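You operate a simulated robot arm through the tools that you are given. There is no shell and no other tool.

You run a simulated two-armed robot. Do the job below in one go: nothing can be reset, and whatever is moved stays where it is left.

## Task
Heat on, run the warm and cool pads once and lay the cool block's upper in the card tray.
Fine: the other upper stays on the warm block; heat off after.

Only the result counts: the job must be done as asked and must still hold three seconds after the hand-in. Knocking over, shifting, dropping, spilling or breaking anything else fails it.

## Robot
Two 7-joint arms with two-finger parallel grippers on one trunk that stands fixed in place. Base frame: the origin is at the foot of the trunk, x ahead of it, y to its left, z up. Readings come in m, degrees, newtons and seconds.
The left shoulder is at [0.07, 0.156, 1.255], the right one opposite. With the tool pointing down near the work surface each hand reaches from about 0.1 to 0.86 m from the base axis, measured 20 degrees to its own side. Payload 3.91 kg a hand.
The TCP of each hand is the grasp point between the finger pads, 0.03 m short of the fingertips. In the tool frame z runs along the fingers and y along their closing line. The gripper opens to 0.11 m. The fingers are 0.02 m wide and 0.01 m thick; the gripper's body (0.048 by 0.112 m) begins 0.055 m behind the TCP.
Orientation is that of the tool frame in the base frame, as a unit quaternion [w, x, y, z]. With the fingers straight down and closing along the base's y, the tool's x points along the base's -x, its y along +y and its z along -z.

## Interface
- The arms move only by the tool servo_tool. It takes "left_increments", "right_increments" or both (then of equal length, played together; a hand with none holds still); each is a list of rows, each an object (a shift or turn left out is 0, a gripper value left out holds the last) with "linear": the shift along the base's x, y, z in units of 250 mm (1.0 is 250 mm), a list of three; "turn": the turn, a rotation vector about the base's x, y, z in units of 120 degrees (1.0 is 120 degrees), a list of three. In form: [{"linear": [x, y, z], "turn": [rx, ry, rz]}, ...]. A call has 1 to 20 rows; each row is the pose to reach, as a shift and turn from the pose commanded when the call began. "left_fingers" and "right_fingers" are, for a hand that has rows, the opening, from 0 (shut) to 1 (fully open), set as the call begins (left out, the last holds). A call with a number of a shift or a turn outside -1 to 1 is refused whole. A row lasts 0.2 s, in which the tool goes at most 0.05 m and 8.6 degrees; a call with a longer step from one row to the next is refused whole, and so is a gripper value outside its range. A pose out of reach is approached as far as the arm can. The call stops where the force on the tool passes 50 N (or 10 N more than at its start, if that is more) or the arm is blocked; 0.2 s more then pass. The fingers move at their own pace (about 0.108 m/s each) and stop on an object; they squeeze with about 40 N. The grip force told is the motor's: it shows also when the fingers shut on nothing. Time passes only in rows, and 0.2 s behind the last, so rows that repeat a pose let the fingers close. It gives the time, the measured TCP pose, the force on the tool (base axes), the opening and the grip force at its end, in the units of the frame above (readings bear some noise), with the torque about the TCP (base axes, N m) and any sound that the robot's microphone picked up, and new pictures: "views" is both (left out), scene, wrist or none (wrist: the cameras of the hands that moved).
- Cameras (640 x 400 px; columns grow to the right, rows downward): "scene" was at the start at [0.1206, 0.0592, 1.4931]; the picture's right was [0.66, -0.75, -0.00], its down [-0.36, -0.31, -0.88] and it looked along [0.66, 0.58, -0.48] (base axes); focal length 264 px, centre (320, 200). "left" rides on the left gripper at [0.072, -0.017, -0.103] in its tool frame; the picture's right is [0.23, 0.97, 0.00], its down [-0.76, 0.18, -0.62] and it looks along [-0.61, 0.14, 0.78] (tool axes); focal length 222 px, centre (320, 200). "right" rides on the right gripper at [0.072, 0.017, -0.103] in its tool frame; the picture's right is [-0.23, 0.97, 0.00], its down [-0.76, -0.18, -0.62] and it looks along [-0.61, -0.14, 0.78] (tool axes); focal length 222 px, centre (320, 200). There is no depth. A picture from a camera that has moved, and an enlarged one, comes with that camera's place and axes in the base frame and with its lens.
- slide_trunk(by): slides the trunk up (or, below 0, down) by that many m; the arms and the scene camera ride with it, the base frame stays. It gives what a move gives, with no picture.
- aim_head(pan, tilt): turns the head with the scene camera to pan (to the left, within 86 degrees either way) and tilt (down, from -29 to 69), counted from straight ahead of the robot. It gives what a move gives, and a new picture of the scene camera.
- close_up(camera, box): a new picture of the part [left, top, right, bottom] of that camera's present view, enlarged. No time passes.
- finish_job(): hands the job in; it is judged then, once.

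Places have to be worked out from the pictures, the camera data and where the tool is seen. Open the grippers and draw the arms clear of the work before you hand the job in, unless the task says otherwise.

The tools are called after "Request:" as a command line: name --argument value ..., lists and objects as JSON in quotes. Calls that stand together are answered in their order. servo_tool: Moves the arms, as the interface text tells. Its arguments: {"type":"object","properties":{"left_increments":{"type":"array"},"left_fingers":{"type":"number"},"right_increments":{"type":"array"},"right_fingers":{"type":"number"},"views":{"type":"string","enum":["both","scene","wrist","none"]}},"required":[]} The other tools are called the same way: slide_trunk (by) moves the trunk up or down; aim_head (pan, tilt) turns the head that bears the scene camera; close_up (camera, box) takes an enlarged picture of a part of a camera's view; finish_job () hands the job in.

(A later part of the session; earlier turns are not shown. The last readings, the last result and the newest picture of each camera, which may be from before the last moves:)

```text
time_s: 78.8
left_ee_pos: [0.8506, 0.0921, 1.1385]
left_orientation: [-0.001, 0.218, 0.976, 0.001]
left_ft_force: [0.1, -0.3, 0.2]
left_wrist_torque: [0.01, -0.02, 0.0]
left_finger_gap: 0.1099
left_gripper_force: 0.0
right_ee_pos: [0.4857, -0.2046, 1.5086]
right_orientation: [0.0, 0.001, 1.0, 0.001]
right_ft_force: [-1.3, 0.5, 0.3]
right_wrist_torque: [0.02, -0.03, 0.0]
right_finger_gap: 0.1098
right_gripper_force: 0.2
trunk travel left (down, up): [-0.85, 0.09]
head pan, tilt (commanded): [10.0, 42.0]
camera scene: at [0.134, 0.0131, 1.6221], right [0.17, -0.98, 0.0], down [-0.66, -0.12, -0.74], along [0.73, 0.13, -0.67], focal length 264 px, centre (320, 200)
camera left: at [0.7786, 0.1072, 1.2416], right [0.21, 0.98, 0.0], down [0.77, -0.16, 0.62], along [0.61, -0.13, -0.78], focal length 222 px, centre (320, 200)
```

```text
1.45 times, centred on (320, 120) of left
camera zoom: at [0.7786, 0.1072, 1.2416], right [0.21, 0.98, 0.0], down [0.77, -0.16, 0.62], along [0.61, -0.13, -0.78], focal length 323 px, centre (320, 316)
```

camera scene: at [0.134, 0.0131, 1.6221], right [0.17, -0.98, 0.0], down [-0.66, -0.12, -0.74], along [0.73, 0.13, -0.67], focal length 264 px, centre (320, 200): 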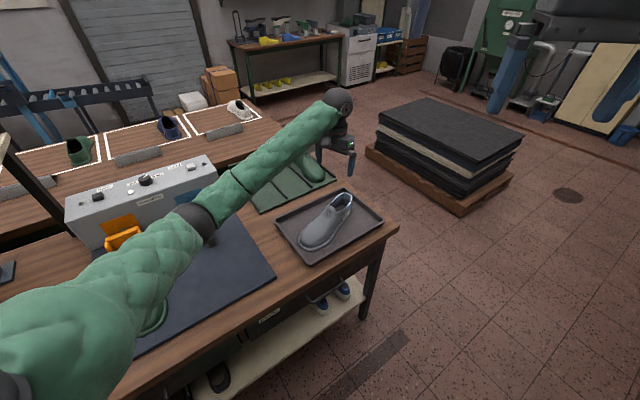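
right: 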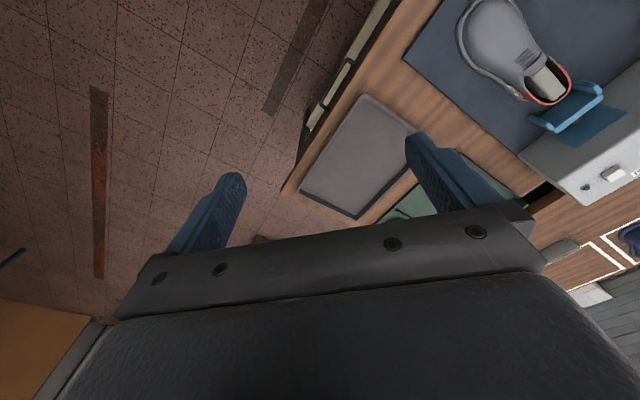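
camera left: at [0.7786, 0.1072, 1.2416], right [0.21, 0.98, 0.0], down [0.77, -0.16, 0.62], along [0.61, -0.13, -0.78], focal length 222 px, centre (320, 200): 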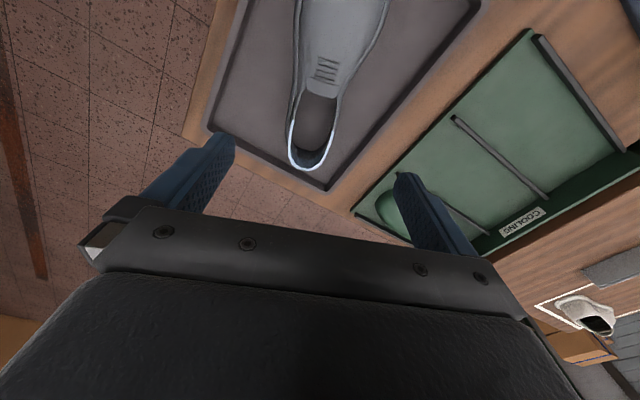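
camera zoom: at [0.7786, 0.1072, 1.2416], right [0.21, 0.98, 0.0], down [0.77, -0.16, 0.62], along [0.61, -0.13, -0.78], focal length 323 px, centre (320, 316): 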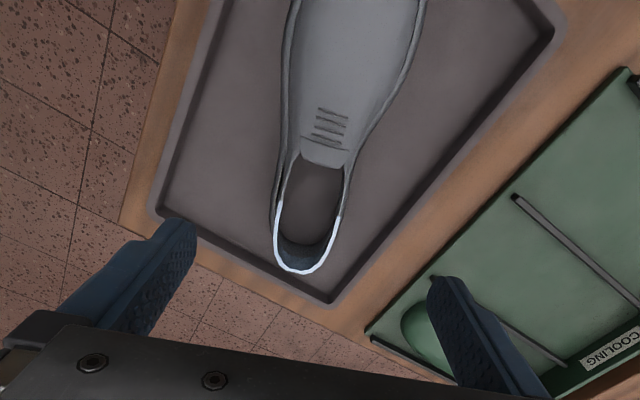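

The grey upper lies flat and fully inside the tray, label side visible, and steady. Now for "heat off": I'll go up and back over toward the machine in safe steps.

Request:
servo_tool --left_increments '[{"linear": [0, 0, 0.18], "turn": [0, 0, 0.0125]}, {"linear": [-0.04, 0.06, 0.34], "turn": [0, 0, 0.025]}, {"linear": [-0.11, 0.18, 0.46], "turn": [0, 0, 0.0375]}, {"linear": [-0.2, 0.33, 0.54], "turn": [0, 0, 0.05]}, {"linear": [-0.3, 0.49, 0.56], "turn": [0, 0, 0.0625]}, {"linear": [-0.4, 0.65, 0.56], "turn": [0, 0, 0.075]}, {"linear": [-0.5, 0.82, 0.56], "turn": [0, 0, 0.0875]}, {"linear": [-0.6, 0.98, 0.56], "turn": [0, 0, 0.1]}]' --left_fingers 0.6 --views "none"

Request:
aim_head --pan 52 --tilt 42

```text
time_s: 80.6
left_ee_pos: [0.7025, 0.3427, 1.276]
left_orientation: [0.0, 0.115, 0.993, 0.001]
left_ft_force: [-0.4, 0.4, 0.1]
left_wrist_torque: [-0.05, 0.0, -0.02]
left_finger_gap: 0.0656
left_gripper_force: 0.1
right_ee_pos: [0.4859, -0.2037, 1.5094]
right_orientation: [0.001, 0.001, 1.0, 0.0]
right_ft_force: [-0.3, 0.2, 0.6]
right_wrist_torque: [0.01, 0.01, -0.02]
right_finger_gap: 0.1099
right_gripper_force: 0.1
trunk travel left (down, up): [-0.85, 0.09]
head pan, tilt (commanded): [10.0, 42.0]
```

```text
time_s: 81.7
left_ee_pos: [0.7036, 0.3413, 1.2744]
left_orientation: [0.001, 0.113, 0.994, 0.001]
left_ft_force: [0.5, -0.5, 0.5]
left_wrist_torque: [0.02, 0.0, -0.03]
left_finger_gap: 0.0662
left_gripper_force: 0.1
right_ee_pos: [0.4875, -0.2032, 1.5095]
right_orientation: [0.001, 0.001, 1.0, 0.0]
right_ft_force: [-1.0, -0.7, -0.7]
right_wrist_torque: [-0.01, -0.01, -0.01]
right_finger_gap: 0.1098
right_gripper_force: 0.1
trunk travel left (down, up): [-0.85, 0.09]
head pan, tilt (commanded): [52.0, 42.0]
camera scene: at [0.1033, 0.0653, 1.6222], right [0.79, -0.62, 0.0], down [-0.41, -0.53, -0.74], along [0.46, 0.58, -0.67], focal length 264 px, centre (320, 200)
```

scene: 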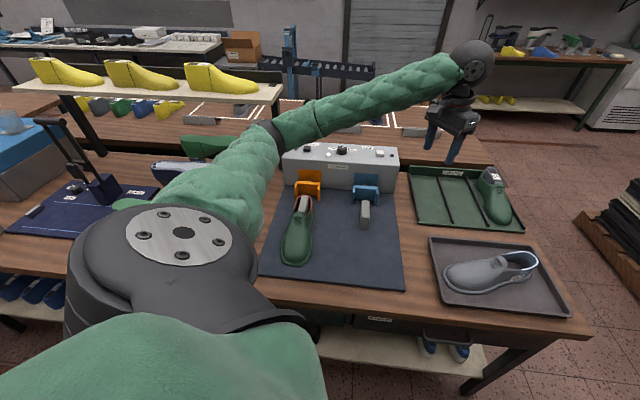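

Clear view: grey upper in the tray, green upper still on its warm block, bare cool block. I'll bring the hand back toward the knob while tilting it forward.

Request:
servo_tool --left_increments '[{"linear": [-0.027, 0.165, 0], "turn": [-0.0094, -0.0406, 0]}, {"linear": [-0.053, 0.33, 0], "turn": [-0.0188, -0.0812, 0]}, {"linear": [-0.08, 0.495, 0], "turn": [-0.0281, -0.1218, 0]}, {"linear": [-0.107, 0.66, 0], "turn": [-0.0375, -0.1624, 0]}, {"linear": [-0.133, 0.825, 0], "turn": [-0.0469, -0.203, 0]}, {"linear": [-0.16, 0.99, 0], "turn": [-0.0563, -0.2436, 0]}]' --left_fingers 0.6 --views "none"

Request:
servo_tool --left_increments '[{"linear": [0.05, 0.12, -0.06], "turn": [-0.0094, -0.0406, 0]}, {"linear": [0.1, 0.25, -0.15], "turn": [-0.0188, -0.0812, 0]}, {"linear": [0.16, 0.38, -0.25], "turn": [-0.0281, -0.1218, 0]}, {"linear": [0.22, 0.51, -0.35], "turn": [-0.0375, -0.1624, 0]}, {"linear": [0.29, 0.64, -0.45], "turn": [-0.0469, -0.203, 0]}, {"linear": [0.36, 0.76, -0.54], "turn": [-0.0563, -0.2436, 0]}, {"linear": [0.36, 0.76, -0.54], "turn": [-0.0563, -0.2436, 0]}]' --left_fingers 0.6 --views "both"

Request:
close_up --camera "left" --box '[240, 0, 440, 140]'

Request:
close_up --camera "scene" --box '[270, 90, 430, 200]'

```text
time_s: 83.1
left_ee_pos: [0.6629, 0.5845, 1.2809]
left_orientation: [0.258, 0.111, 0.959, -0.028]
left_ft_force: [0.2, 0.3, 0.5]
left_wrist_torque: [0.03, 0.03, 0.02]
left_finger_gap: 0.066
left_gripper_force: 0.0
right_ee_pos: [0.4864, -0.2063, 1.5083]
right_orientation: [0.001, 0.001, 1.0, 0.001]
right_ft_force: [0.2, -0.2, -0.4]
right_wrist_torque: [0.01, 0.02, 0.02]
right_finger_gap: 0.1098
right_gripper_force: 0.0
trunk travel left (down, up): [-0.85, 0.09]
head pan, tilt (commanded): [52.0, 42.0]
```

```text
time_s: 84.7
left_ee_pos: [0.7508, 0.7752, 1.1461]
left_orientation: [0.498, 0.096, 0.86, -0.055]
left_ft_force: [-0.3, 0.3, 0.2]
left_wrist_torque: [0.0, 0.02, 0.0]
left_finger_gap: 0.0659
left_gripper_force: 0.2
right_ee_pos: [0.4878, -0.204, 1.509]
right_orientation: [0.0, 0.001, 1.0, 0.001]
right_ft_force: [-0.6, 0.0, 0.1]
right_wrist_torque: [0.01, -0.03, 0.02]
right_finger_gap: 0.1098
right_gripper_force: 0.1
trunk travel left (down, up): [-0.85, 0.09]
head pan, tilt (commanded): [52.0, 42.0]
camera scene: at [0.1024, 0.0644, 1.6224], right [0.79, -0.62, 0.0], down [-0.41, -0.53, -0.74], along [0.46, 0.59, -0.67], focal length 264 px, centre (320, 200)
camera left: at [0.6245, 0.7855, 1.136], right [0.11, 0.98, -0.2], down [-0.12, 0.21, 0.97], along [0.99, -0.08, 0.14], focal length 222 px, centre (320, 200)
```

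scene: 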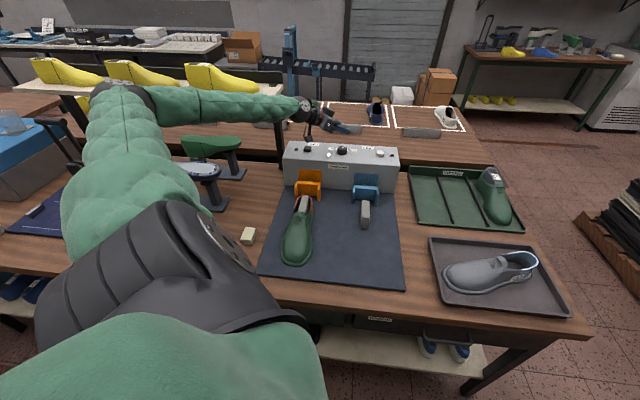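
left: 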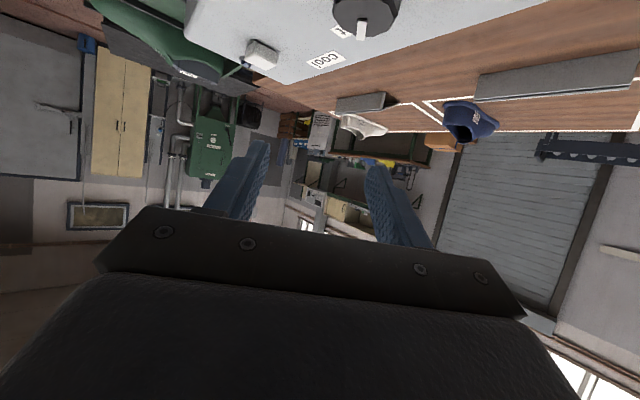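

```text
2.86 times, centred on (340, 70) of left
camera zoom: at [0.6245, 0.7855, 1.136], right [0.11, 0.98, -0.2], down [-0.12, 0.21, 0.97], along [0.99, -0.08, 0.14], focal length 635 px, centre (263, 571)
```

zoom: 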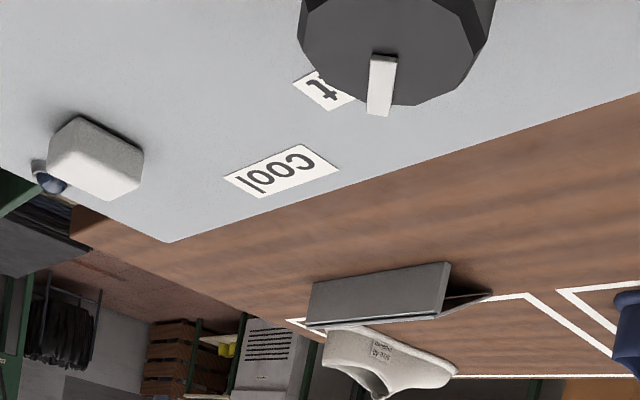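

```text
3.64 times, centred on (350, 145) of scene
camera zoom: at [0.1024, 0.0644, 1.6224], right [0.79, -0.62, 0.0], down [-0.41, -0.53, -0.74], along [0.46, 0.59, -0.67], focal length 961 px, centre (211, 400)
```

zoom: 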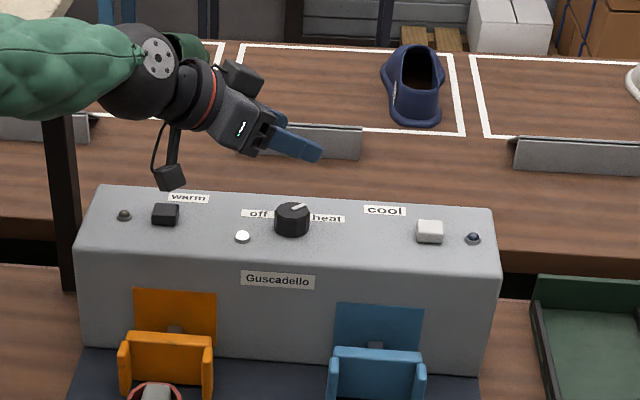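

The knob still points at "heat" and its lamp is lit. This time the turn is counter-clockwise from -13° to 87°, so I'll rehearse the sweep in the air first to settle the elbow where it worked before.

Request:
servo_tool --left_increments '[{"linear": [0.0088, -0.0044, -0.0103], "turn": [0, 0, 0.0694]}, {"linear": [0.0176, -0.0088, -0.0207], "turn": [0, 0, 0.1389]}, {"linear": [0.0264, -0.0132, -0.031], "turn": [0, 0, 0.2083]}, {"linear": [0.0352, -0.0176, -0.0413], "turn": [0, 0, 0.2778]}, {"linear": [0.044, -0.022, -0.0517], "turn": [0, 0, 0.3472]}, {"linear": [0.0528, -0.0264, -0.062], "turn": [0, 0, 0.4167]}, {"linear": [0.0616, -0.0308, -0.0723], "turn": [0, 0, 0.4861]}, {"linear": [0.0704, -0.0352, -0.0827], "turn": [0, 0, 0.5556]}, {"linear": [0.0792, -0.0396, -0.093], "turn": [0, 0, 0.625]}, {"linear": [0.088, -0.044, -0.1033], "turn": [0, 0, 0.6944]}, {"linear": [0.0968, -0.0484, -0.1137], "turn": [0, 0, 0.7639]}, {"linear": [0.1056, -0.0528, -0.124], "turn": [0, 0, 0.8333]}]' --left_fingers 0.6 --views "both"

```text
time_s: 87.3
left_ee_pos: [0.7792, 0.7627, 1.1107]
left_orientation: [0.361, -0.598, 0.627, 0.346]
left_ft_force: [0.8, 0.3, 0.9]
left_wrist_torque: [0.02, 0.02, 0.01]
left_finger_gap: 0.0658
left_gripper_force: 0.0
right_ee_pos: [0.4892, -0.2033, 1.5082]
right_orientation: [0.0, -0.001, 1.0, 0.001]
right_ft_force: [-0.7, -0.4, 0.0]
right_wrist_torque: [0.02, 0.05, 0.02]
right_finger_gap: 0.1098
right_gripper_force: 0.1
trunk travel left (down, up): [-0.85, 0.09]
head pan, tilt (commanded): [52.0, 42.0]
camera scene: at [0.1052, 0.0643, 1.6222], right [0.79, -0.62, 0.0], down [-0.41, -0.53, -0.74], along [0.46, 0.59, -0.67], focal length 264 px, centre (320, 200)
camera left: at [0.7904, 0.6358, 1.1004], right [-0.98, -0.07, -0.19], down [-0.18, -0.15, 0.97], along [-0.09, 0.99, 0.13], focal length 222 px, centre (320, 200)
```

scene: 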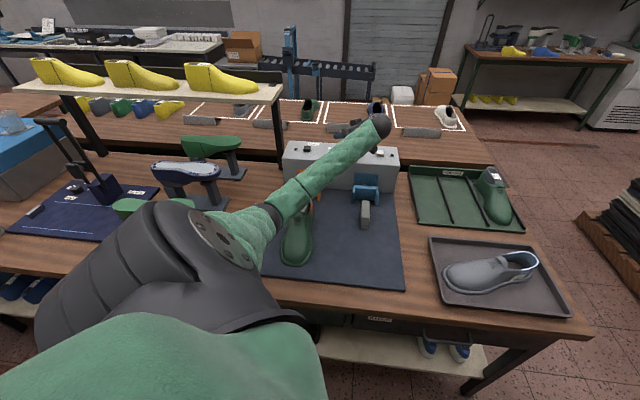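
left: 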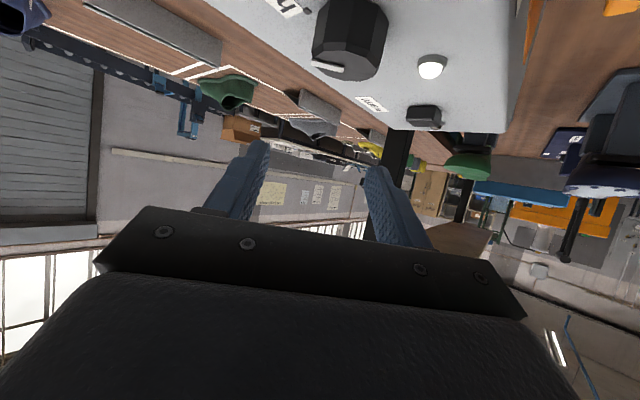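

Clean sweep. I'll return to -13° directly above the knob.

Request:
servo_tool --left_increments '[{"linear": [-0.0046, 0.0061, 0], "turn": [0, 0, -0.0694]}, {"linear": [-0.0092, 0.0123, 0], "turn": [0, 0, -0.1389]}, {"linear": [-0.0138, 0.0184, 0], "turn": [0, 0, -0.2083]}, {"linear": [-0.0184, 0.0245, 0], "turn": [0, 0, -0.2778]}, {"linear": [-0.023, 0.0307, 0], "turn": [0, 0, -0.3472]}, {"linear": [-0.0276, 0.0368, 0], "turn": [0, 0, -0.4167]}, {"linear": [-0.0322, 0.0429, 0], "turn": [0, 0, -0.4861]}, {"linear": [-0.0368, 0.0491, 0], "turn": [0, 0, -0.5556]}, {"linear": [-0.0414, 0.0552, 0], "turn": [0, 0, -0.625]}, {"linear": [-0.046, 0.0613, 0], "turn": [0, 0, -0.6944]}, {"linear": [-0.0506, 0.0675, 0], "turn": [0, 0, -0.7639]}, {"linear": [-0.0552, 0.0736, 0], "turn": [0, 0, -0.8333]}, {"linear": [-0.0552, 0.0736, 0], "turn": [0, 0, -0.8333]}]' --left_fingers 0.6 --views "both"

Request:
close_up --camera "left" --box '[260, 0, 440, 110]'

```text
time_s: 90.1
left_ee_pos: [0.7649, 0.7804, 1.1106]
left_orientation: [0.496, 0.097, 0.861, -0.056]
left_ft_force: [1.2, -0.1, 0.1]
left_wrist_torque: [0.01, -0.01, 0.01]
left_finger_gap: 0.066
left_gripper_force: 0.0
right_ee_pos: [0.4879, -0.2039, 1.5089]
right_orientation: [0.0, 0.001, 1.0, 0.001]
right_ft_force: [-0.5, 0.2, 0.1]
right_wrist_torque: [-0.03, 0.01, 0.01]
right_finger_gap: 0.11
right_gripper_force: 0.0
trunk travel left (down, up): [-0.85, 0.09]
head pan, tilt (commanded): [52.0, 42.0]
camera scene: at [0.1034, 0.0649, 1.6222], right [0.79, -0.62, 0.0], down [-0.41, -0.53, -0.74], along [0.46, 0.59, -0.67], focal length 264 px, centre (320, 200)
camera left: at [0.6395, 0.7921, 1.1003], right [0.11, 0.97, -0.2], down [-0.11, 0.21, 0.97], along [0.99, -0.08, 0.13], focal length 222 px, centre (320, 200)
```

scene: 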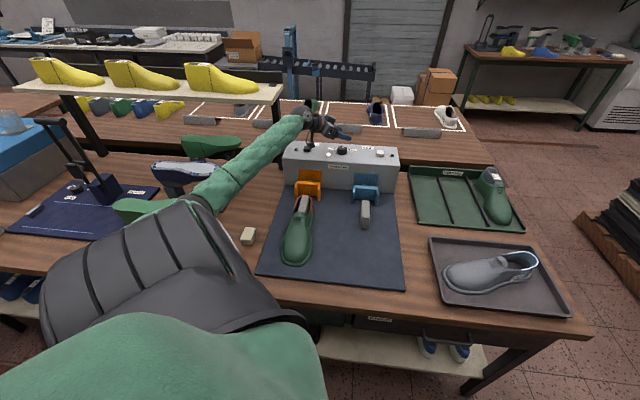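
left: 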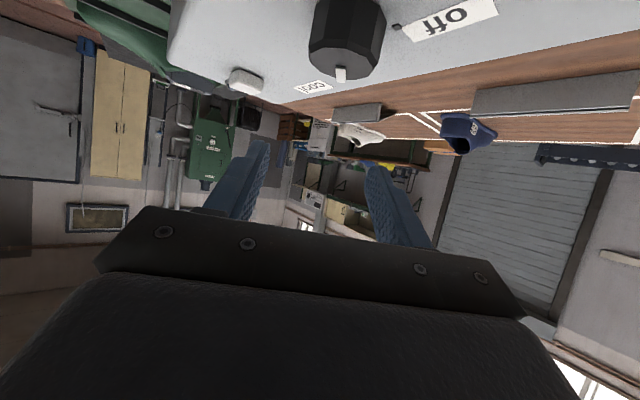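

```text
3.56 times, centred on (350, 55) of left
camera zoom: at [0.6395, 0.7921, 1.1003], right [0.11, 0.97, -0.2], down [-0.11, 0.21, 0.97], along [0.99, -0.08, 0.13], focal length 790 px, centre (213, 716)
```

zoom: 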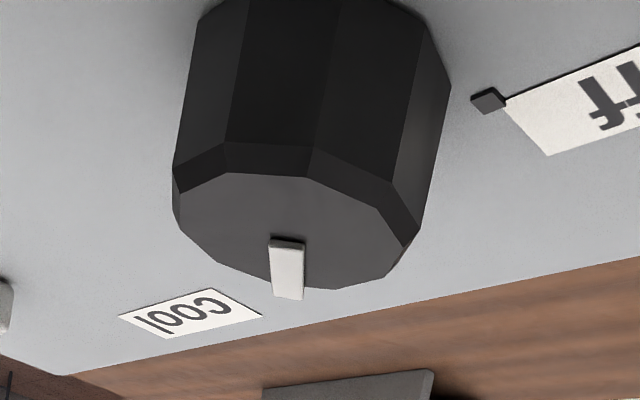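

The knob axis again comes out at (0.7785, 0.7778), so I'm aligned. I'll lower the open fingers around it, then close.

Request:
servo_tool --left_increments '[{"linear": [0.002, 0.003, -0.06]}, {"linear": [0.002, 0.003, -0.13]}, {"linear": [0.002, 0.003, -0.19]}, {"linear": [0.002, 0.003, -0.23]}, {"linear": [0.002, 0.003, -0.26]}, {"linear": [0.002, 0.003, -0.284]}, {"linear": [0.002, 0.003, -0.284]}]' --left_fingers 0.6 --views "wrist"

Request:
servo_tool --left_increments '[{"linear": [0, 0, 0]}, {"linear": [0, 0, 0]}, {"linear": [0, 0, 0]}]' --left_fingers 0.0 --views "none"

```text
time_s: 91.7
left_ee_pos: [0.7659, 0.7816, 1.0416]
left_orientation: [0.497, 0.098, 0.86, -0.057]
left_ft_force: [-0.1, 0.2, 0.2]
left_wrist_torque: [0.01, 0.01, 0.0]
left_finger_gap: 0.066
left_gripper_force: 0.1
right_ee_pos: [0.4867, -0.2032, 1.5087]
right_orientation: [0.0, 0.001, 1.0, 0.001]
right_ft_force: [-0.5, -0.8, 0.3]
right_wrist_torque: [0.03, -0.01, 0.0]
right_finger_gap: 0.1099
right_gripper_force: 0.1
trunk travel left (down, up): [-0.85, 0.09]
head pan, tilt (commanded): [52.0, 42.0]
camera left: at [0.6399, 0.7936, 1.0304], right [0.11, 0.97, -0.2], down [-0.11, 0.21, 0.97], along [0.99, -0.08, 0.13], focal length 222 px, centre (320, 200)
```

left: 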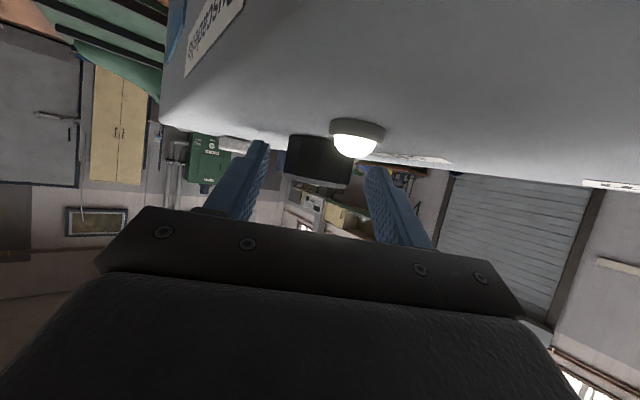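

```text
time_s: 92.5
left_ee_pos: [0.7654, 0.7814, 1.0424]
left_orientation: [0.496, 0.098, 0.861, -0.056]
left_ft_force: [-3.9, -17.6, -3.6]
left_wrist_torque: [-1.16, -0.61, -0.28]
left_finger_gap: 0.0415
left_gripper_force: 44.9
right_ee_pos: [0.4871, -0.2051, 1.5089]
right_orientation: [0.0, 0.001, 1.0, 0.001]
right_ft_force: [-0.2, 0.4, -0.2]
right_wrist_torque: [0.01, 0.03, 0.01]
right_finger_gap: 0.1104
right_gripper_force: 0.0
trunk travel left (down, up): [-0.85, 0.09]
head pan, tilt (commanded): [52.0, 42.0]
```

Gripped, but there is 17 N sideways, meaning I'm about 2 mm off in y. I'll trim that first.

Request:
servo_tool --left_increments '[{"linear": [0, -0.004, 0]}, {"linear": [0, -0.0072, 0]}]' --views "none"

```text
time_s: 93.1
left_ee_pos: [0.7661, 0.7792, 1.041]
left_orientation: [0.496, 0.098, 0.861, -0.056]
left_ft_force: [3.6, -6.6, -2.9]
left_wrist_torque: [-0.52, 0.85, -0.1]
left_finger_gap: 0.0416
left_gripper_force: 44.9
right_ee_pos: [0.4882, -0.2036, 1.509]
right_orientation: [-0.001, 0.001, 1.0, 0.001]
right_ft_force: [0.9, -0.8, 0.2]
right_wrist_torque: [0.0, -0.03, 0.01]
right_finger_gap: 0.1102
right_gripper_force: 0.0
trunk travel left (down, up): [-0.85, 0.09]
head pan, tilt (commanded): [52.0, 42.0]
```

Sideways load is down to under 7 N. Now the slow counter-clockwise turn of 100° about the knob axis to "off".

Request:
servo_tool --left_increments '[{"linear": [-0.0007, -0.0084, 0], "turn": [0, 0, 0.0417]}, {"linear": [-0.0009, -0.0138, 0], "turn": [0, 0, 0.0833]}, {"linear": [-0.0007, -0.0192, 0], "turn": [0, 0, 0.125]}, {"linear": [0, -0.0246, 0], "turn": [0, 0, 0.1667]}, {"linear": [0.0011, -0.03, 0], "turn": [0, 0, 0.2083]}, {"linear": [0.0026, -0.0352, 0], "turn": [0, 0, 0.25]}, {"linear": [0.0047, -0.0404, 0], "turn": [0, 0, 0.2917]}, {"linear": [0.0071, -0.0454, 0], "turn": [0, 0, 0.3333]}, {"linear": [0.01, -0.0501, 0], "turn": [0, 0, 0.375]}, {"linear": [0.0132, -0.0546, 0], "turn": [0, 0, 0.4167]}, {"linear": [0.0168, -0.0588, 0], "turn": [0, 0, 0.4583]}, {"linear": [0.0207, -0.0628, 0], "turn": [0, 0, 0.5]}, {"linear": [0.0249, -0.0664, 0], "turn": [0, 0, 0.5417]}, {"linear": [0.0294, -0.0696, 0], "turn": [0, 0, 0.5833]}, {"linear": [0.0342, -0.0725, 0], "turn": [0, 0, 0.625]}, {"linear": [0.0392, -0.0749, 0], "turn": [0, 0, 0.6667]}, {"linear": [0.0444, -0.077, 0], "turn": [0, 0, 0.7083]}, {"linear": [0.0496, -0.0786, 0], "turn": [0, 0, 0.75]}, {"linear": [0.0551, -0.0797, 0], "turn": [0, 0, 0.7917]}, {"linear": [0.0605, -0.0804, 0], "turn": [0, 0, 0.8333]}]' --views "both"

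Request:
close_up --camera "scene" --box '[270, 90, 430, 200]'

```text
time_s: 96.0
left_ee_pos: [0.7695, 0.7653, 1.0411]
left_orientation: [0.446, -0.386, 0.775, 0.224]
left_ft_force: [-34.8, 11.8, 1.1]
left_wrist_torque: [-1.1, 0.73, 0.54]
left_finger_gap: 0.0401
left_gripper_force: 44.9
right_ee_pos: [0.485, -0.2052, 1.5098]
right_orientation: [0.001, 0.001, 1.0, 0.001]
right_ft_force: [0.1, -1.1, -0.1]
right_wrist_torque: [0.02, -0.02, 0.0]
right_finger_gap: 0.11
right_gripper_force: 0.0
trunk travel left (down, up): [-0.85, 0.09]
head pan, tilt (commanded): [52.0, 42.0]
stopped in row 14 (left hand): the force on the tool passed its limit at 53 N (the readings are from after the stop); the commanded pose is now the measured one
camera scene: at [0.0999, 0.0652, 1.6222], right [0.79, -0.62, 0.0], down [-0.41, -0.53, -0.74], along [0.46, 0.59, -0.67], focal length 264 px, centre (320, 200)
camera left: at [0.7068, 0.6542, 1.0299], right [-0.85, 0.5, -0.19], down [-0.23, -0.02, 0.97], along [0.48, 0.87, 0.13], focal length 222 px, centre (320, 200)
```

scene: 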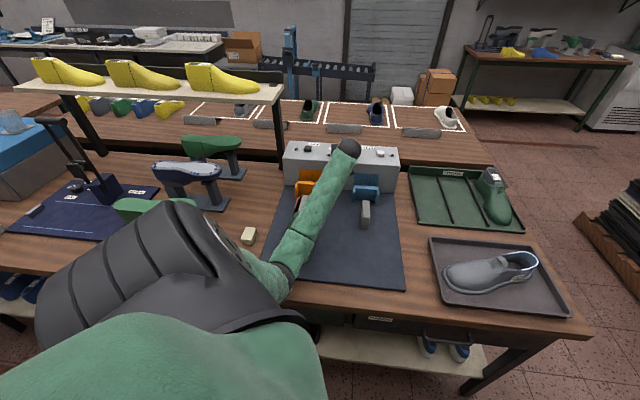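
left: 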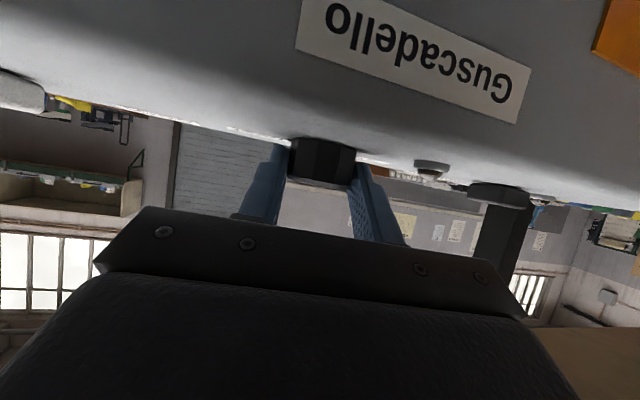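

```text
3.64 times, centred on (350, 145) of scene
camera zoom: at [0.0999, 0.0652, 1.6222], right [0.79, -0.62, 0.0], down [-0.41, -0.53, -0.74], along [0.46, 0.59, -0.67], focal length 961 px, centre (211, 400)
```

zoom: 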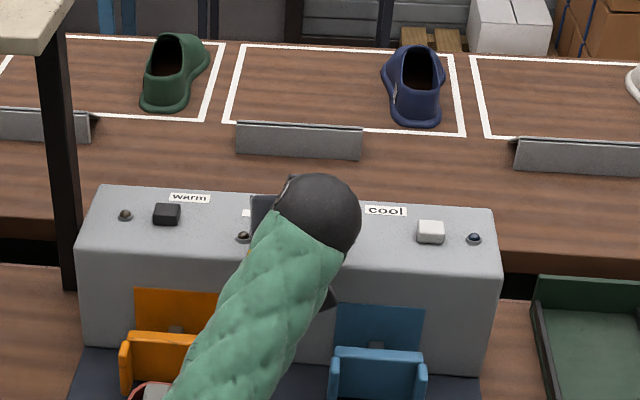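

It stopped at 53 N sideways after about 66°, past the midpoint, and the heat lamp appears to be out. I'll open to release the side load and let the knob click home, then look.

Request:
servo_tool --left_increments '[{"linear": [0, 0, 0]}, {"linear": [0, 0, 0]}, {"linear": [0, 0, 0]}]' --left_fingers 0.6 --views "wrist"

Request:
close_up --camera "left" --box '[230, 80, 470, 220]'

```text
time_s: 96.8
left_ee_pos: [0.7726, 0.762, 1.0387]
left_orientation: [0.446, -0.384, 0.777, 0.223]
left_ft_force: [0.5, -0.6, -0.2]
left_wrist_torque: [0.03, -0.02, -0.02]
left_finger_gap: 0.066
left_gripper_force: 0.0
right_ee_pos: [0.4881, -0.2051, 1.5081]
right_orientation: [0.0, 0.001, 1.0, 0.002]
right_ft_force: [0.3, 0.3, 0.4]
right_wrist_torque: [0.04, 0.0, 0.0]
right_finger_gap: 0.11
right_gripper_force: 0.1
trunk travel left (down, up): [-0.85, 0.09]
head pan, tilt (commanded): [52.0, 42.0]
camera left: at [0.7118, 0.651, 1.0283], right [-0.84, 0.5, -0.19], down [-0.23, -0.02, 0.97], along [0.48, 0.87, 0.13], focal length 222 px, centre (320, 200)
```

left: 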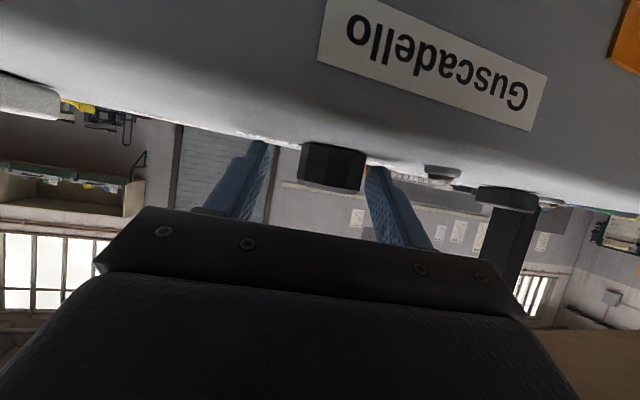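

```text
2.67 times, centred on (350, 150) of left
camera zoom: at [0.7118, 0.651, 1.0283], right [-0.84, 0.5, -0.19], down [-0.23, -0.02, 0.97], along [0.48, 0.87, 0.13], focal length 592 px, centre (240, 333)
```

zoom: 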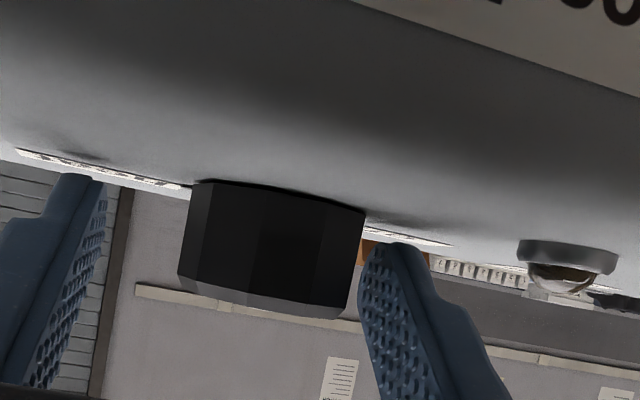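

The heat lamp is off and the hand is free. I'll lift straight up and check where the pointer rests.

Request:
servo_tool --left_increments '[{"linear": [0, 0, 0.04]}, {"linear": [0, 0, 0.12]}, {"linear": [0, 0, 0.24]}, {"linear": [-0.06, -0.06, 0.36]}, {"linear": [-0.16, -0.16, 0.46]}, {"linear": [-0.28, -0.28, 0.54]}]' --left_fingers 0.6 --views "both"

Request:
close_up --camera "left" --box '[180, 0, 500, 180]'

Request:
close_up --camera "scene" --box '[270, 90, 430, 200]'

```text
time_s: 98.2
left_ee_pos: [0.6996, 0.6905, 1.1728]
left_orientation: [0.446, -0.384, 0.777, 0.223]
left_ft_force: [-0.6, -0.6, 0.1]
left_wrist_torque: [-0.01, -0.02, -0.01]
left_finger_gap: 0.066
left_gripper_force: 0.1
right_ee_pos: [0.4875, -0.2059, 1.5091]
right_orientation: [0.0, 0.002, 1.0, 0.001]
right_ft_force: [0.0, -0.5, -0.9]
right_wrist_torque: [0.01, 0.0, 0.0]
right_finger_gap: 0.1101
right_gripper_force: 0.0
trunk travel left (down, up): [-0.85, 0.09]
head pan, tilt (commanded): [52.0, 42.0]
camera scene: at [0.1028, 0.0635, 1.6224], right [0.79, -0.62, 0.0], down [-0.41, -0.53, -0.74], along [0.46, 0.59, -0.67], focal length 264 px, centre (320, 200)
camera left: at [0.6375, 0.5797, 1.1614], right [-0.84, 0.5, -0.19], down [-0.23, -0.02, 0.97], along [0.48, 0.87, 0.13], focal length 222 px, centre (320, 200)
```

scene: 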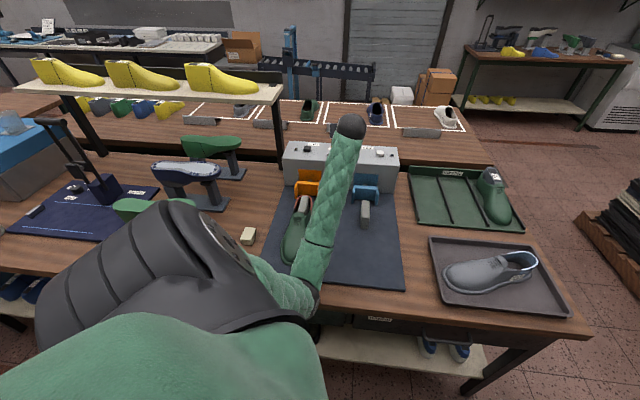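
left: 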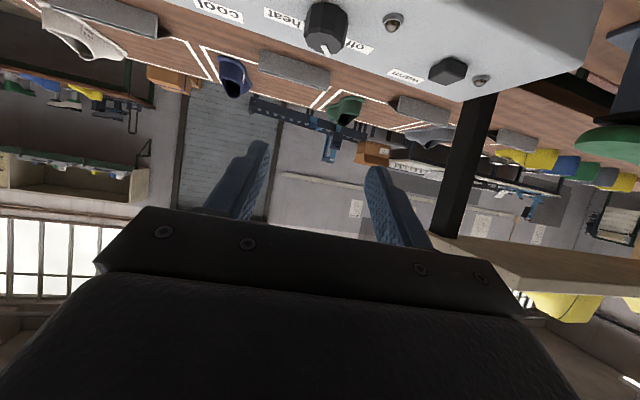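

```text
2.00 times, centred on (340, 90) of left
camera zoom: at [0.6375, 0.5797, 1.1614], right [-0.84, 0.5, -0.19], down [-0.23, -0.02, 0.97], along [0.48, 0.87, 0.13], focal length 444 px, centre (280, 420)
```

zoom: 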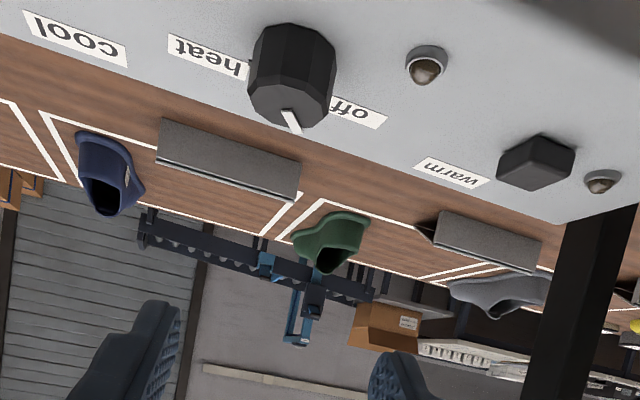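

```text
3.64 times, centred on (350, 145) of scene
camera zoom: at [0.1028, 0.0635, 1.6224], right [0.79, -0.62, 0.0], down [-0.41, -0.53, -0.74], along [0.46, 0.59, -0.67], focal length 961 px, centre (211, 400)
```

zoom: 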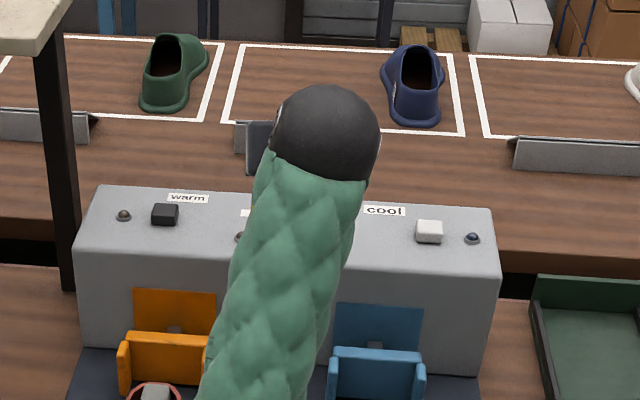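

The lamp is off, but the pointer may be slightly short of the full "off" mark. I'll back away for an unobstructed look.

Request:
close_up --camera "left" --box '[290, 0, 380, 60]'

Request:
servo_tool --left_increments '[{"linear": [-0.1, -0.1, 0.08]}, {"linear": [-0.2, -0.2, 0.16]}, {"linear": [-0.32, -0.3, 0.22]}, {"linear": [-0.44, -0.38, 0.26]}]' --views "both"

Request:
close_up --camera "scene" --box '[270, 110, 430, 200]'

Request:
close_up --camera "left" --box '[240, 20, 440, 150]'

```text
6.67 times, centred on (335, 30) of left
camera zoom: at [0.6375, 0.5797, 1.1614], right [-0.84, 0.5, -0.19], down [-0.23, -0.02, 0.97], along [0.48, 0.87, 0.13], focal length 1481 px, centre (220, 1333)
```

zoom: 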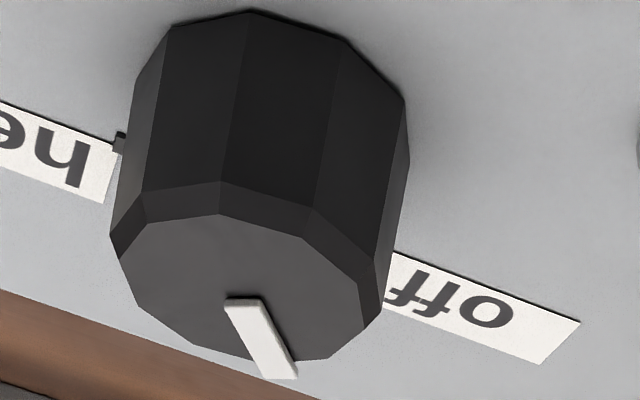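

```text
time_s: 99.2
left_ee_pos: [0.5922, 0.5962, 1.2386]
left_orientation: [0.447, -0.384, 0.776, 0.224]
left_ft_force: [0.3, -0.6, 0.0]
left_wrist_torque: [0.02, 0.02, -0.03]
left_finger_gap: 0.066
left_gripper_force: 0.1
right_ee_pos: [0.4878, -0.2064, 1.5093]
right_orientation: [0.0, 0.002, 1.0, 0.0]
right_ft_force: [0.6, 0.1, 0.4]
right_wrist_torque: [0.03, -0.02, -0.01]
right_finger_gap: 0.1102
right_gripper_force: 0.1
trunk travel left (down, up): [-0.85, 0.09]
head pan, tilt (commanded): [52.0, 42.0]
camera scene: at [0.1027, 0.0631, 1.6224], right [0.79, -0.62, 0.0], down [-0.41, -0.53, -0.74], along [0.46, 0.59, -0.67], focal length 264 px, centre (320, 200)
camera left: at [0.5298, 0.4854, 1.2285], right [-0.84, 0.5, -0.19], down [-0.23, -0.02, 0.97], along [0.48, 0.87, 0.13], focal length 222 px, centre (320, 200)
```

scene: 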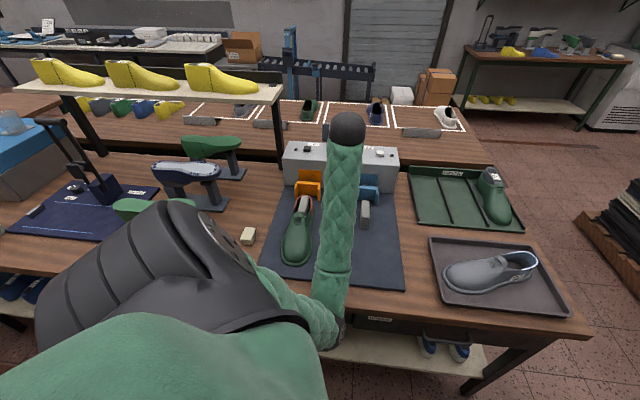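
left: 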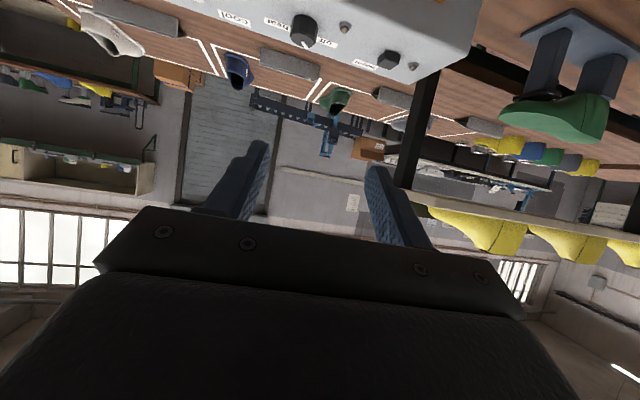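

```text
4.00 times, centred on (350, 155) of scene
camera zoom: at [0.1027, 0.0631, 1.6224], right [0.79, -0.62, 0.0], down [-0.41, -0.53, -0.74], along [0.46, 0.59, -0.67], focal length 1057 px, centre (200, 380)
```

zoom: 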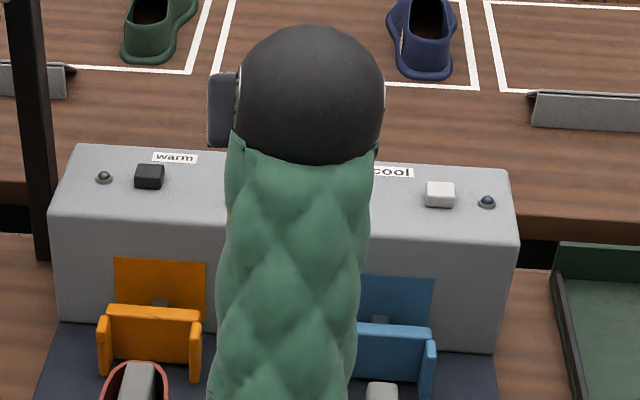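

```text
3.08 times, centred on (340, 85) of left
camera zoom: at [0.5298, 0.4854, 1.2285], right [-0.84, 0.5, -0.19], down [-0.23, -0.02, 0.97], along [0.48, 0.87, 0.13], focal length 684 px, centre (258, 554)
```

zoom: 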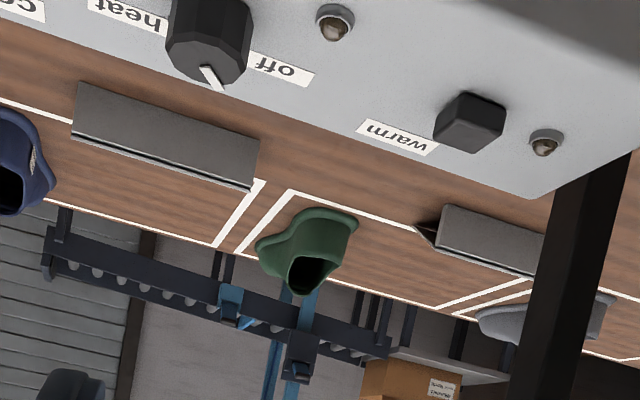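

The lamp is out, but the pointer stands about 12-15° short of its original "off" mark. To be sure it stays off, I'll go back, grip the knob again and finish the turn. First, back above the knob.

Request:
servo_tool --left_increments '[{"linear": [0.1, 0.095, -0.02], "turn": [0, 0, 0.01]}, {"linear": [0.22, 0.21, -0.08], "turn": [0, 0, 0.02]}, {"linear": [0.35, 0.33, -0.16], "turn": [0, 0, 0.03]}, {"linear": [0.47, 0.44, -0.25], "turn": [0, 0, 0.04]}, {"linear": [0.59, 0.555, -0.34], "turn": [0, 0, 0.05]}, {"linear": [0.67, 0.63, -0.43], "turn": [0, 0, 0.06]}, {"linear": [0.715, 0.673, -0.49], "turn": [0, 0, 0.061]}, {"linear": [0.715, 0.673, -0.49], "turn": [0, 0, 0.061]}]' --left_fingers 0.6 --views "both"

Request:
close_up --camera "left" --box '[260, 0, 440, 110]'

```text
time_s: 101.0
left_ee_pos: [0.7721, 0.7693, 1.1168]
left_orientation: [0.431, -0.433, 0.751, 0.252]
left_ft_force: [-0.2, -0.6, 0.1]
left_wrist_torque: [0.03, -0.01, 0.0]
left_finger_gap: 0.0662
left_gripper_force: 0.0
right_ee_pos: [0.4887, -0.2048, 1.5079]
right_orientation: [0.0, 0.002, 1.0, 0.001]
right_ft_force: [0.7, 0.3, 0.1]
right_wrist_torque: [0.0, -0.03, 0.0]
right_finger_gap: 0.1098
right_gripper_force: 0.1
trunk travel left (down, up): [-0.85, 0.09]
head pan, tilt (commanded): [52.0, 42.0]
camera scene: at [0.1035, 0.0646, 1.6222], right [0.79, -0.62, 0.0], down [-0.41, -0.53, -0.74], along [0.46, 0.59, -0.67], focal length 264 px, centre (320, 200)
camera left: at [0.7236, 0.6512, 1.1061], right [-0.9, 0.39, -0.19], down [-0.23, -0.05, 0.97], along [0.37, 0.92, 0.13], focal length 222 px, centre (320, 200)
```

scene: 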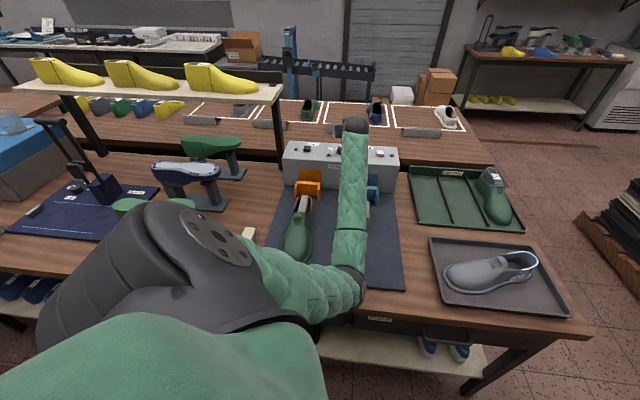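
left: 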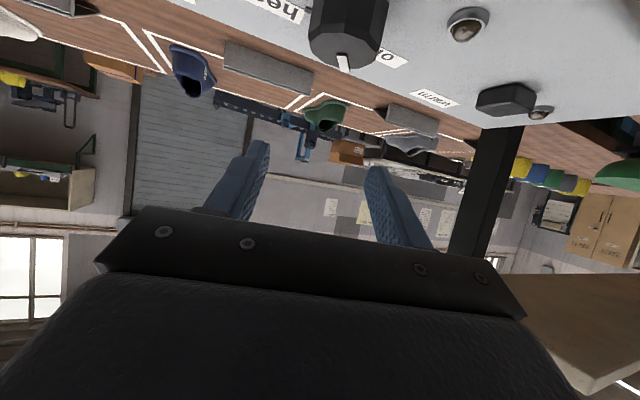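

```text
3.56 times, centred on (350, 55) of left
camera zoom: at [0.7236, 0.6512, 1.1061], right [-0.9, 0.39, -0.19], down [-0.23, -0.05, 0.97], along [0.37, 0.92, 0.13], focal length 790 px, centre (213, 716)
```

zoom: 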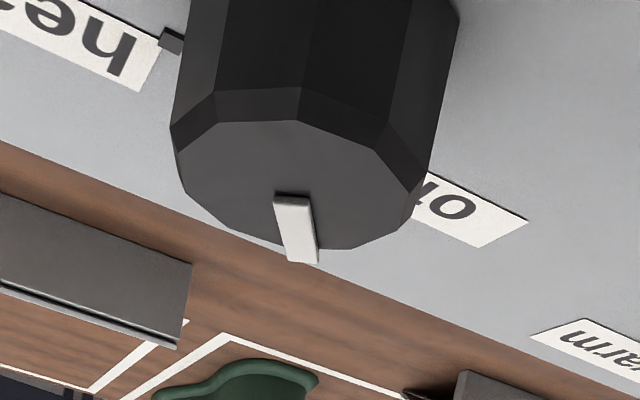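

The pointer measures 78° against about 90° at full "off". I'm centred over the knob, so I'll lower, grip, and turn the last 12° counter-clockwise.

Request:
servo_tool --left_increments '[{"linear": [-0.0044, -0.0172, -0.06]}, {"linear": [-0.0044, -0.0172, -0.13]}, {"linear": [-0.0044, -0.0172, -0.19]}, {"linear": [-0.0044, -0.0172, -0.235]}, {"linear": [-0.0044, -0.0172, -0.265]}, {"linear": [-0.0044, -0.0172, -0.287]}, {"linear": [-0.0044, -0.0172, -0.287]}]' --left_fingers 0.6 --views "both"

Request:
close_up --camera "left" --box '[230, 90, 430, 220]'

```text
time_s: 102.6
left_ee_pos: [0.7709, 0.7597, 1.0447]
left_orientation: [0.432, -0.433, 0.751, 0.251]
left_ft_force: [0.4, -0.9, 0.7]
left_wrist_torque: [0.0, -0.01, 0.03]
left_finger_gap: 0.0659
left_gripper_force: 0.0
right_ee_pos: [0.489, -0.205, 1.5088]
right_orientation: [0.0, 0.003, 1.0, 0.001]
right_ft_force: [0.0, -0.2, 0.4]
right_wrist_torque: [0.01, 0.0, -0.01]
right_finger_gap: 0.1099
right_gripper_force: 0.0
trunk travel left (down, up): [-0.85, 0.09]
head pan, tilt (commanded): [52.0, 42.0]
camera scene: at [0.1037, 0.0648, 1.6222], right [0.79, -0.62, 0.0], down [-0.41, -0.53, -0.74], along [0.46, 0.59, -0.67], focal length 264 px, centre (320, 200)
camera left: at [0.7228, 0.6425, 1.0345], right [-0.9, 0.39, -0.19], down [-0.23, -0.05, 0.97], along [0.37, 0.92, 0.13], focal length 222 px, centre (320, 200)
```

scene: 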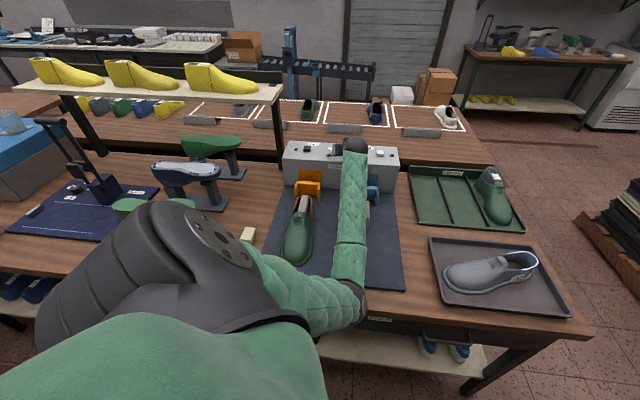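
left: 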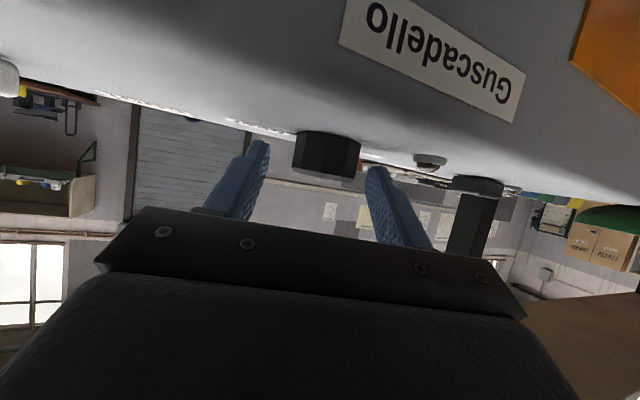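

```text
3.08 times, centred on (330, 155) of left
camera zoom: at [0.7228, 0.6425, 1.0345], right [-0.9, 0.39, -0.19], down [-0.23, -0.05, 0.97], along [0.37, 0.92, 0.13], focal length 684 px, centre (289, 338)
```

zoom: 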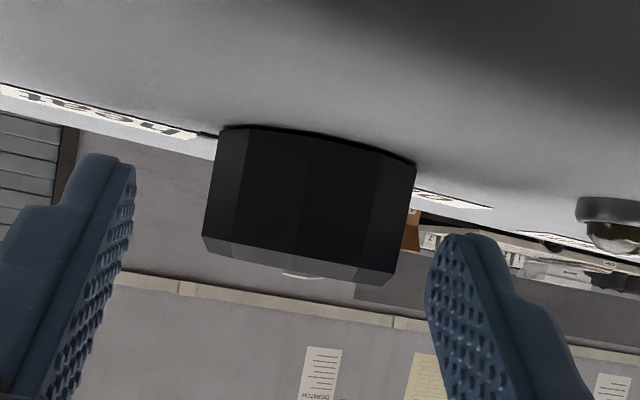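

The hand is about 4 mm off-centre and 4 mm short, so I'll correct that and then close on the knob.

Request:
servo_tool --left_increments '[{"linear": [-0.006, 0.022, 0]}, {"linear": [-0.006, 0.022, 0]}]' --left_fingers 0.6 --views "none"

Request:
servo_tool --left_increments '[{"linear": [0, 0, 0]}, {"linear": [0, 0, 0]}, {"linear": [0, 0, 0]}]' --left_fingers 0.0 --views "none"

```text
time_s: 103.2
left_ee_pos: [0.7696, 0.767, 1.0449]
left_orientation: [0.432, -0.432, 0.751, 0.252]
left_ft_force: [0.2, 0.1, -0.4]
left_wrist_torque: [0.0, 0.02, 0.02]
left_finger_gap: 0.066
left_gripper_force: 0.0
right_ee_pos: [0.4884, -0.205, 1.5087]
right_orientation: [0.0, 0.002, 1.0, 0.001]
right_ft_force: [-0.3, 0.1, 0.2]
right_wrist_torque: [-0.03, 0.02, 0.03]
right_finger_gap: 0.11
right_gripper_force: 0.1
trunk travel left (down, up): [-0.85, 0.09]
head pan, tilt (commanded): [52.0, 42.0]
```

```text
time_s: 104.0
left_ee_pos: [0.771, 0.7651, 1.0452]
left_orientation: [0.432, -0.432, 0.751, 0.251]
left_ft_force: [8.6, -4.9, -0.1]
left_wrist_torque: [-0.66, -0.78, -0.11]
left_finger_gap: 0.0409
left_gripper_force: 45.2
right_ee_pos: [0.4888, -0.2042, 1.509]
right_orientation: [0.0, 0.002, 1.0, 0.0]
right_ft_force: [-0.5, -0.4, 0.0]
right_wrist_torque: [-0.04, 0.0, -0.02]
right_finger_gap: 0.1097
right_gripper_force: 0.0
trunk travel left (down, up): [-0.85, 0.09]
head pan, tilt (commanded): [52.0, 42.0]
```

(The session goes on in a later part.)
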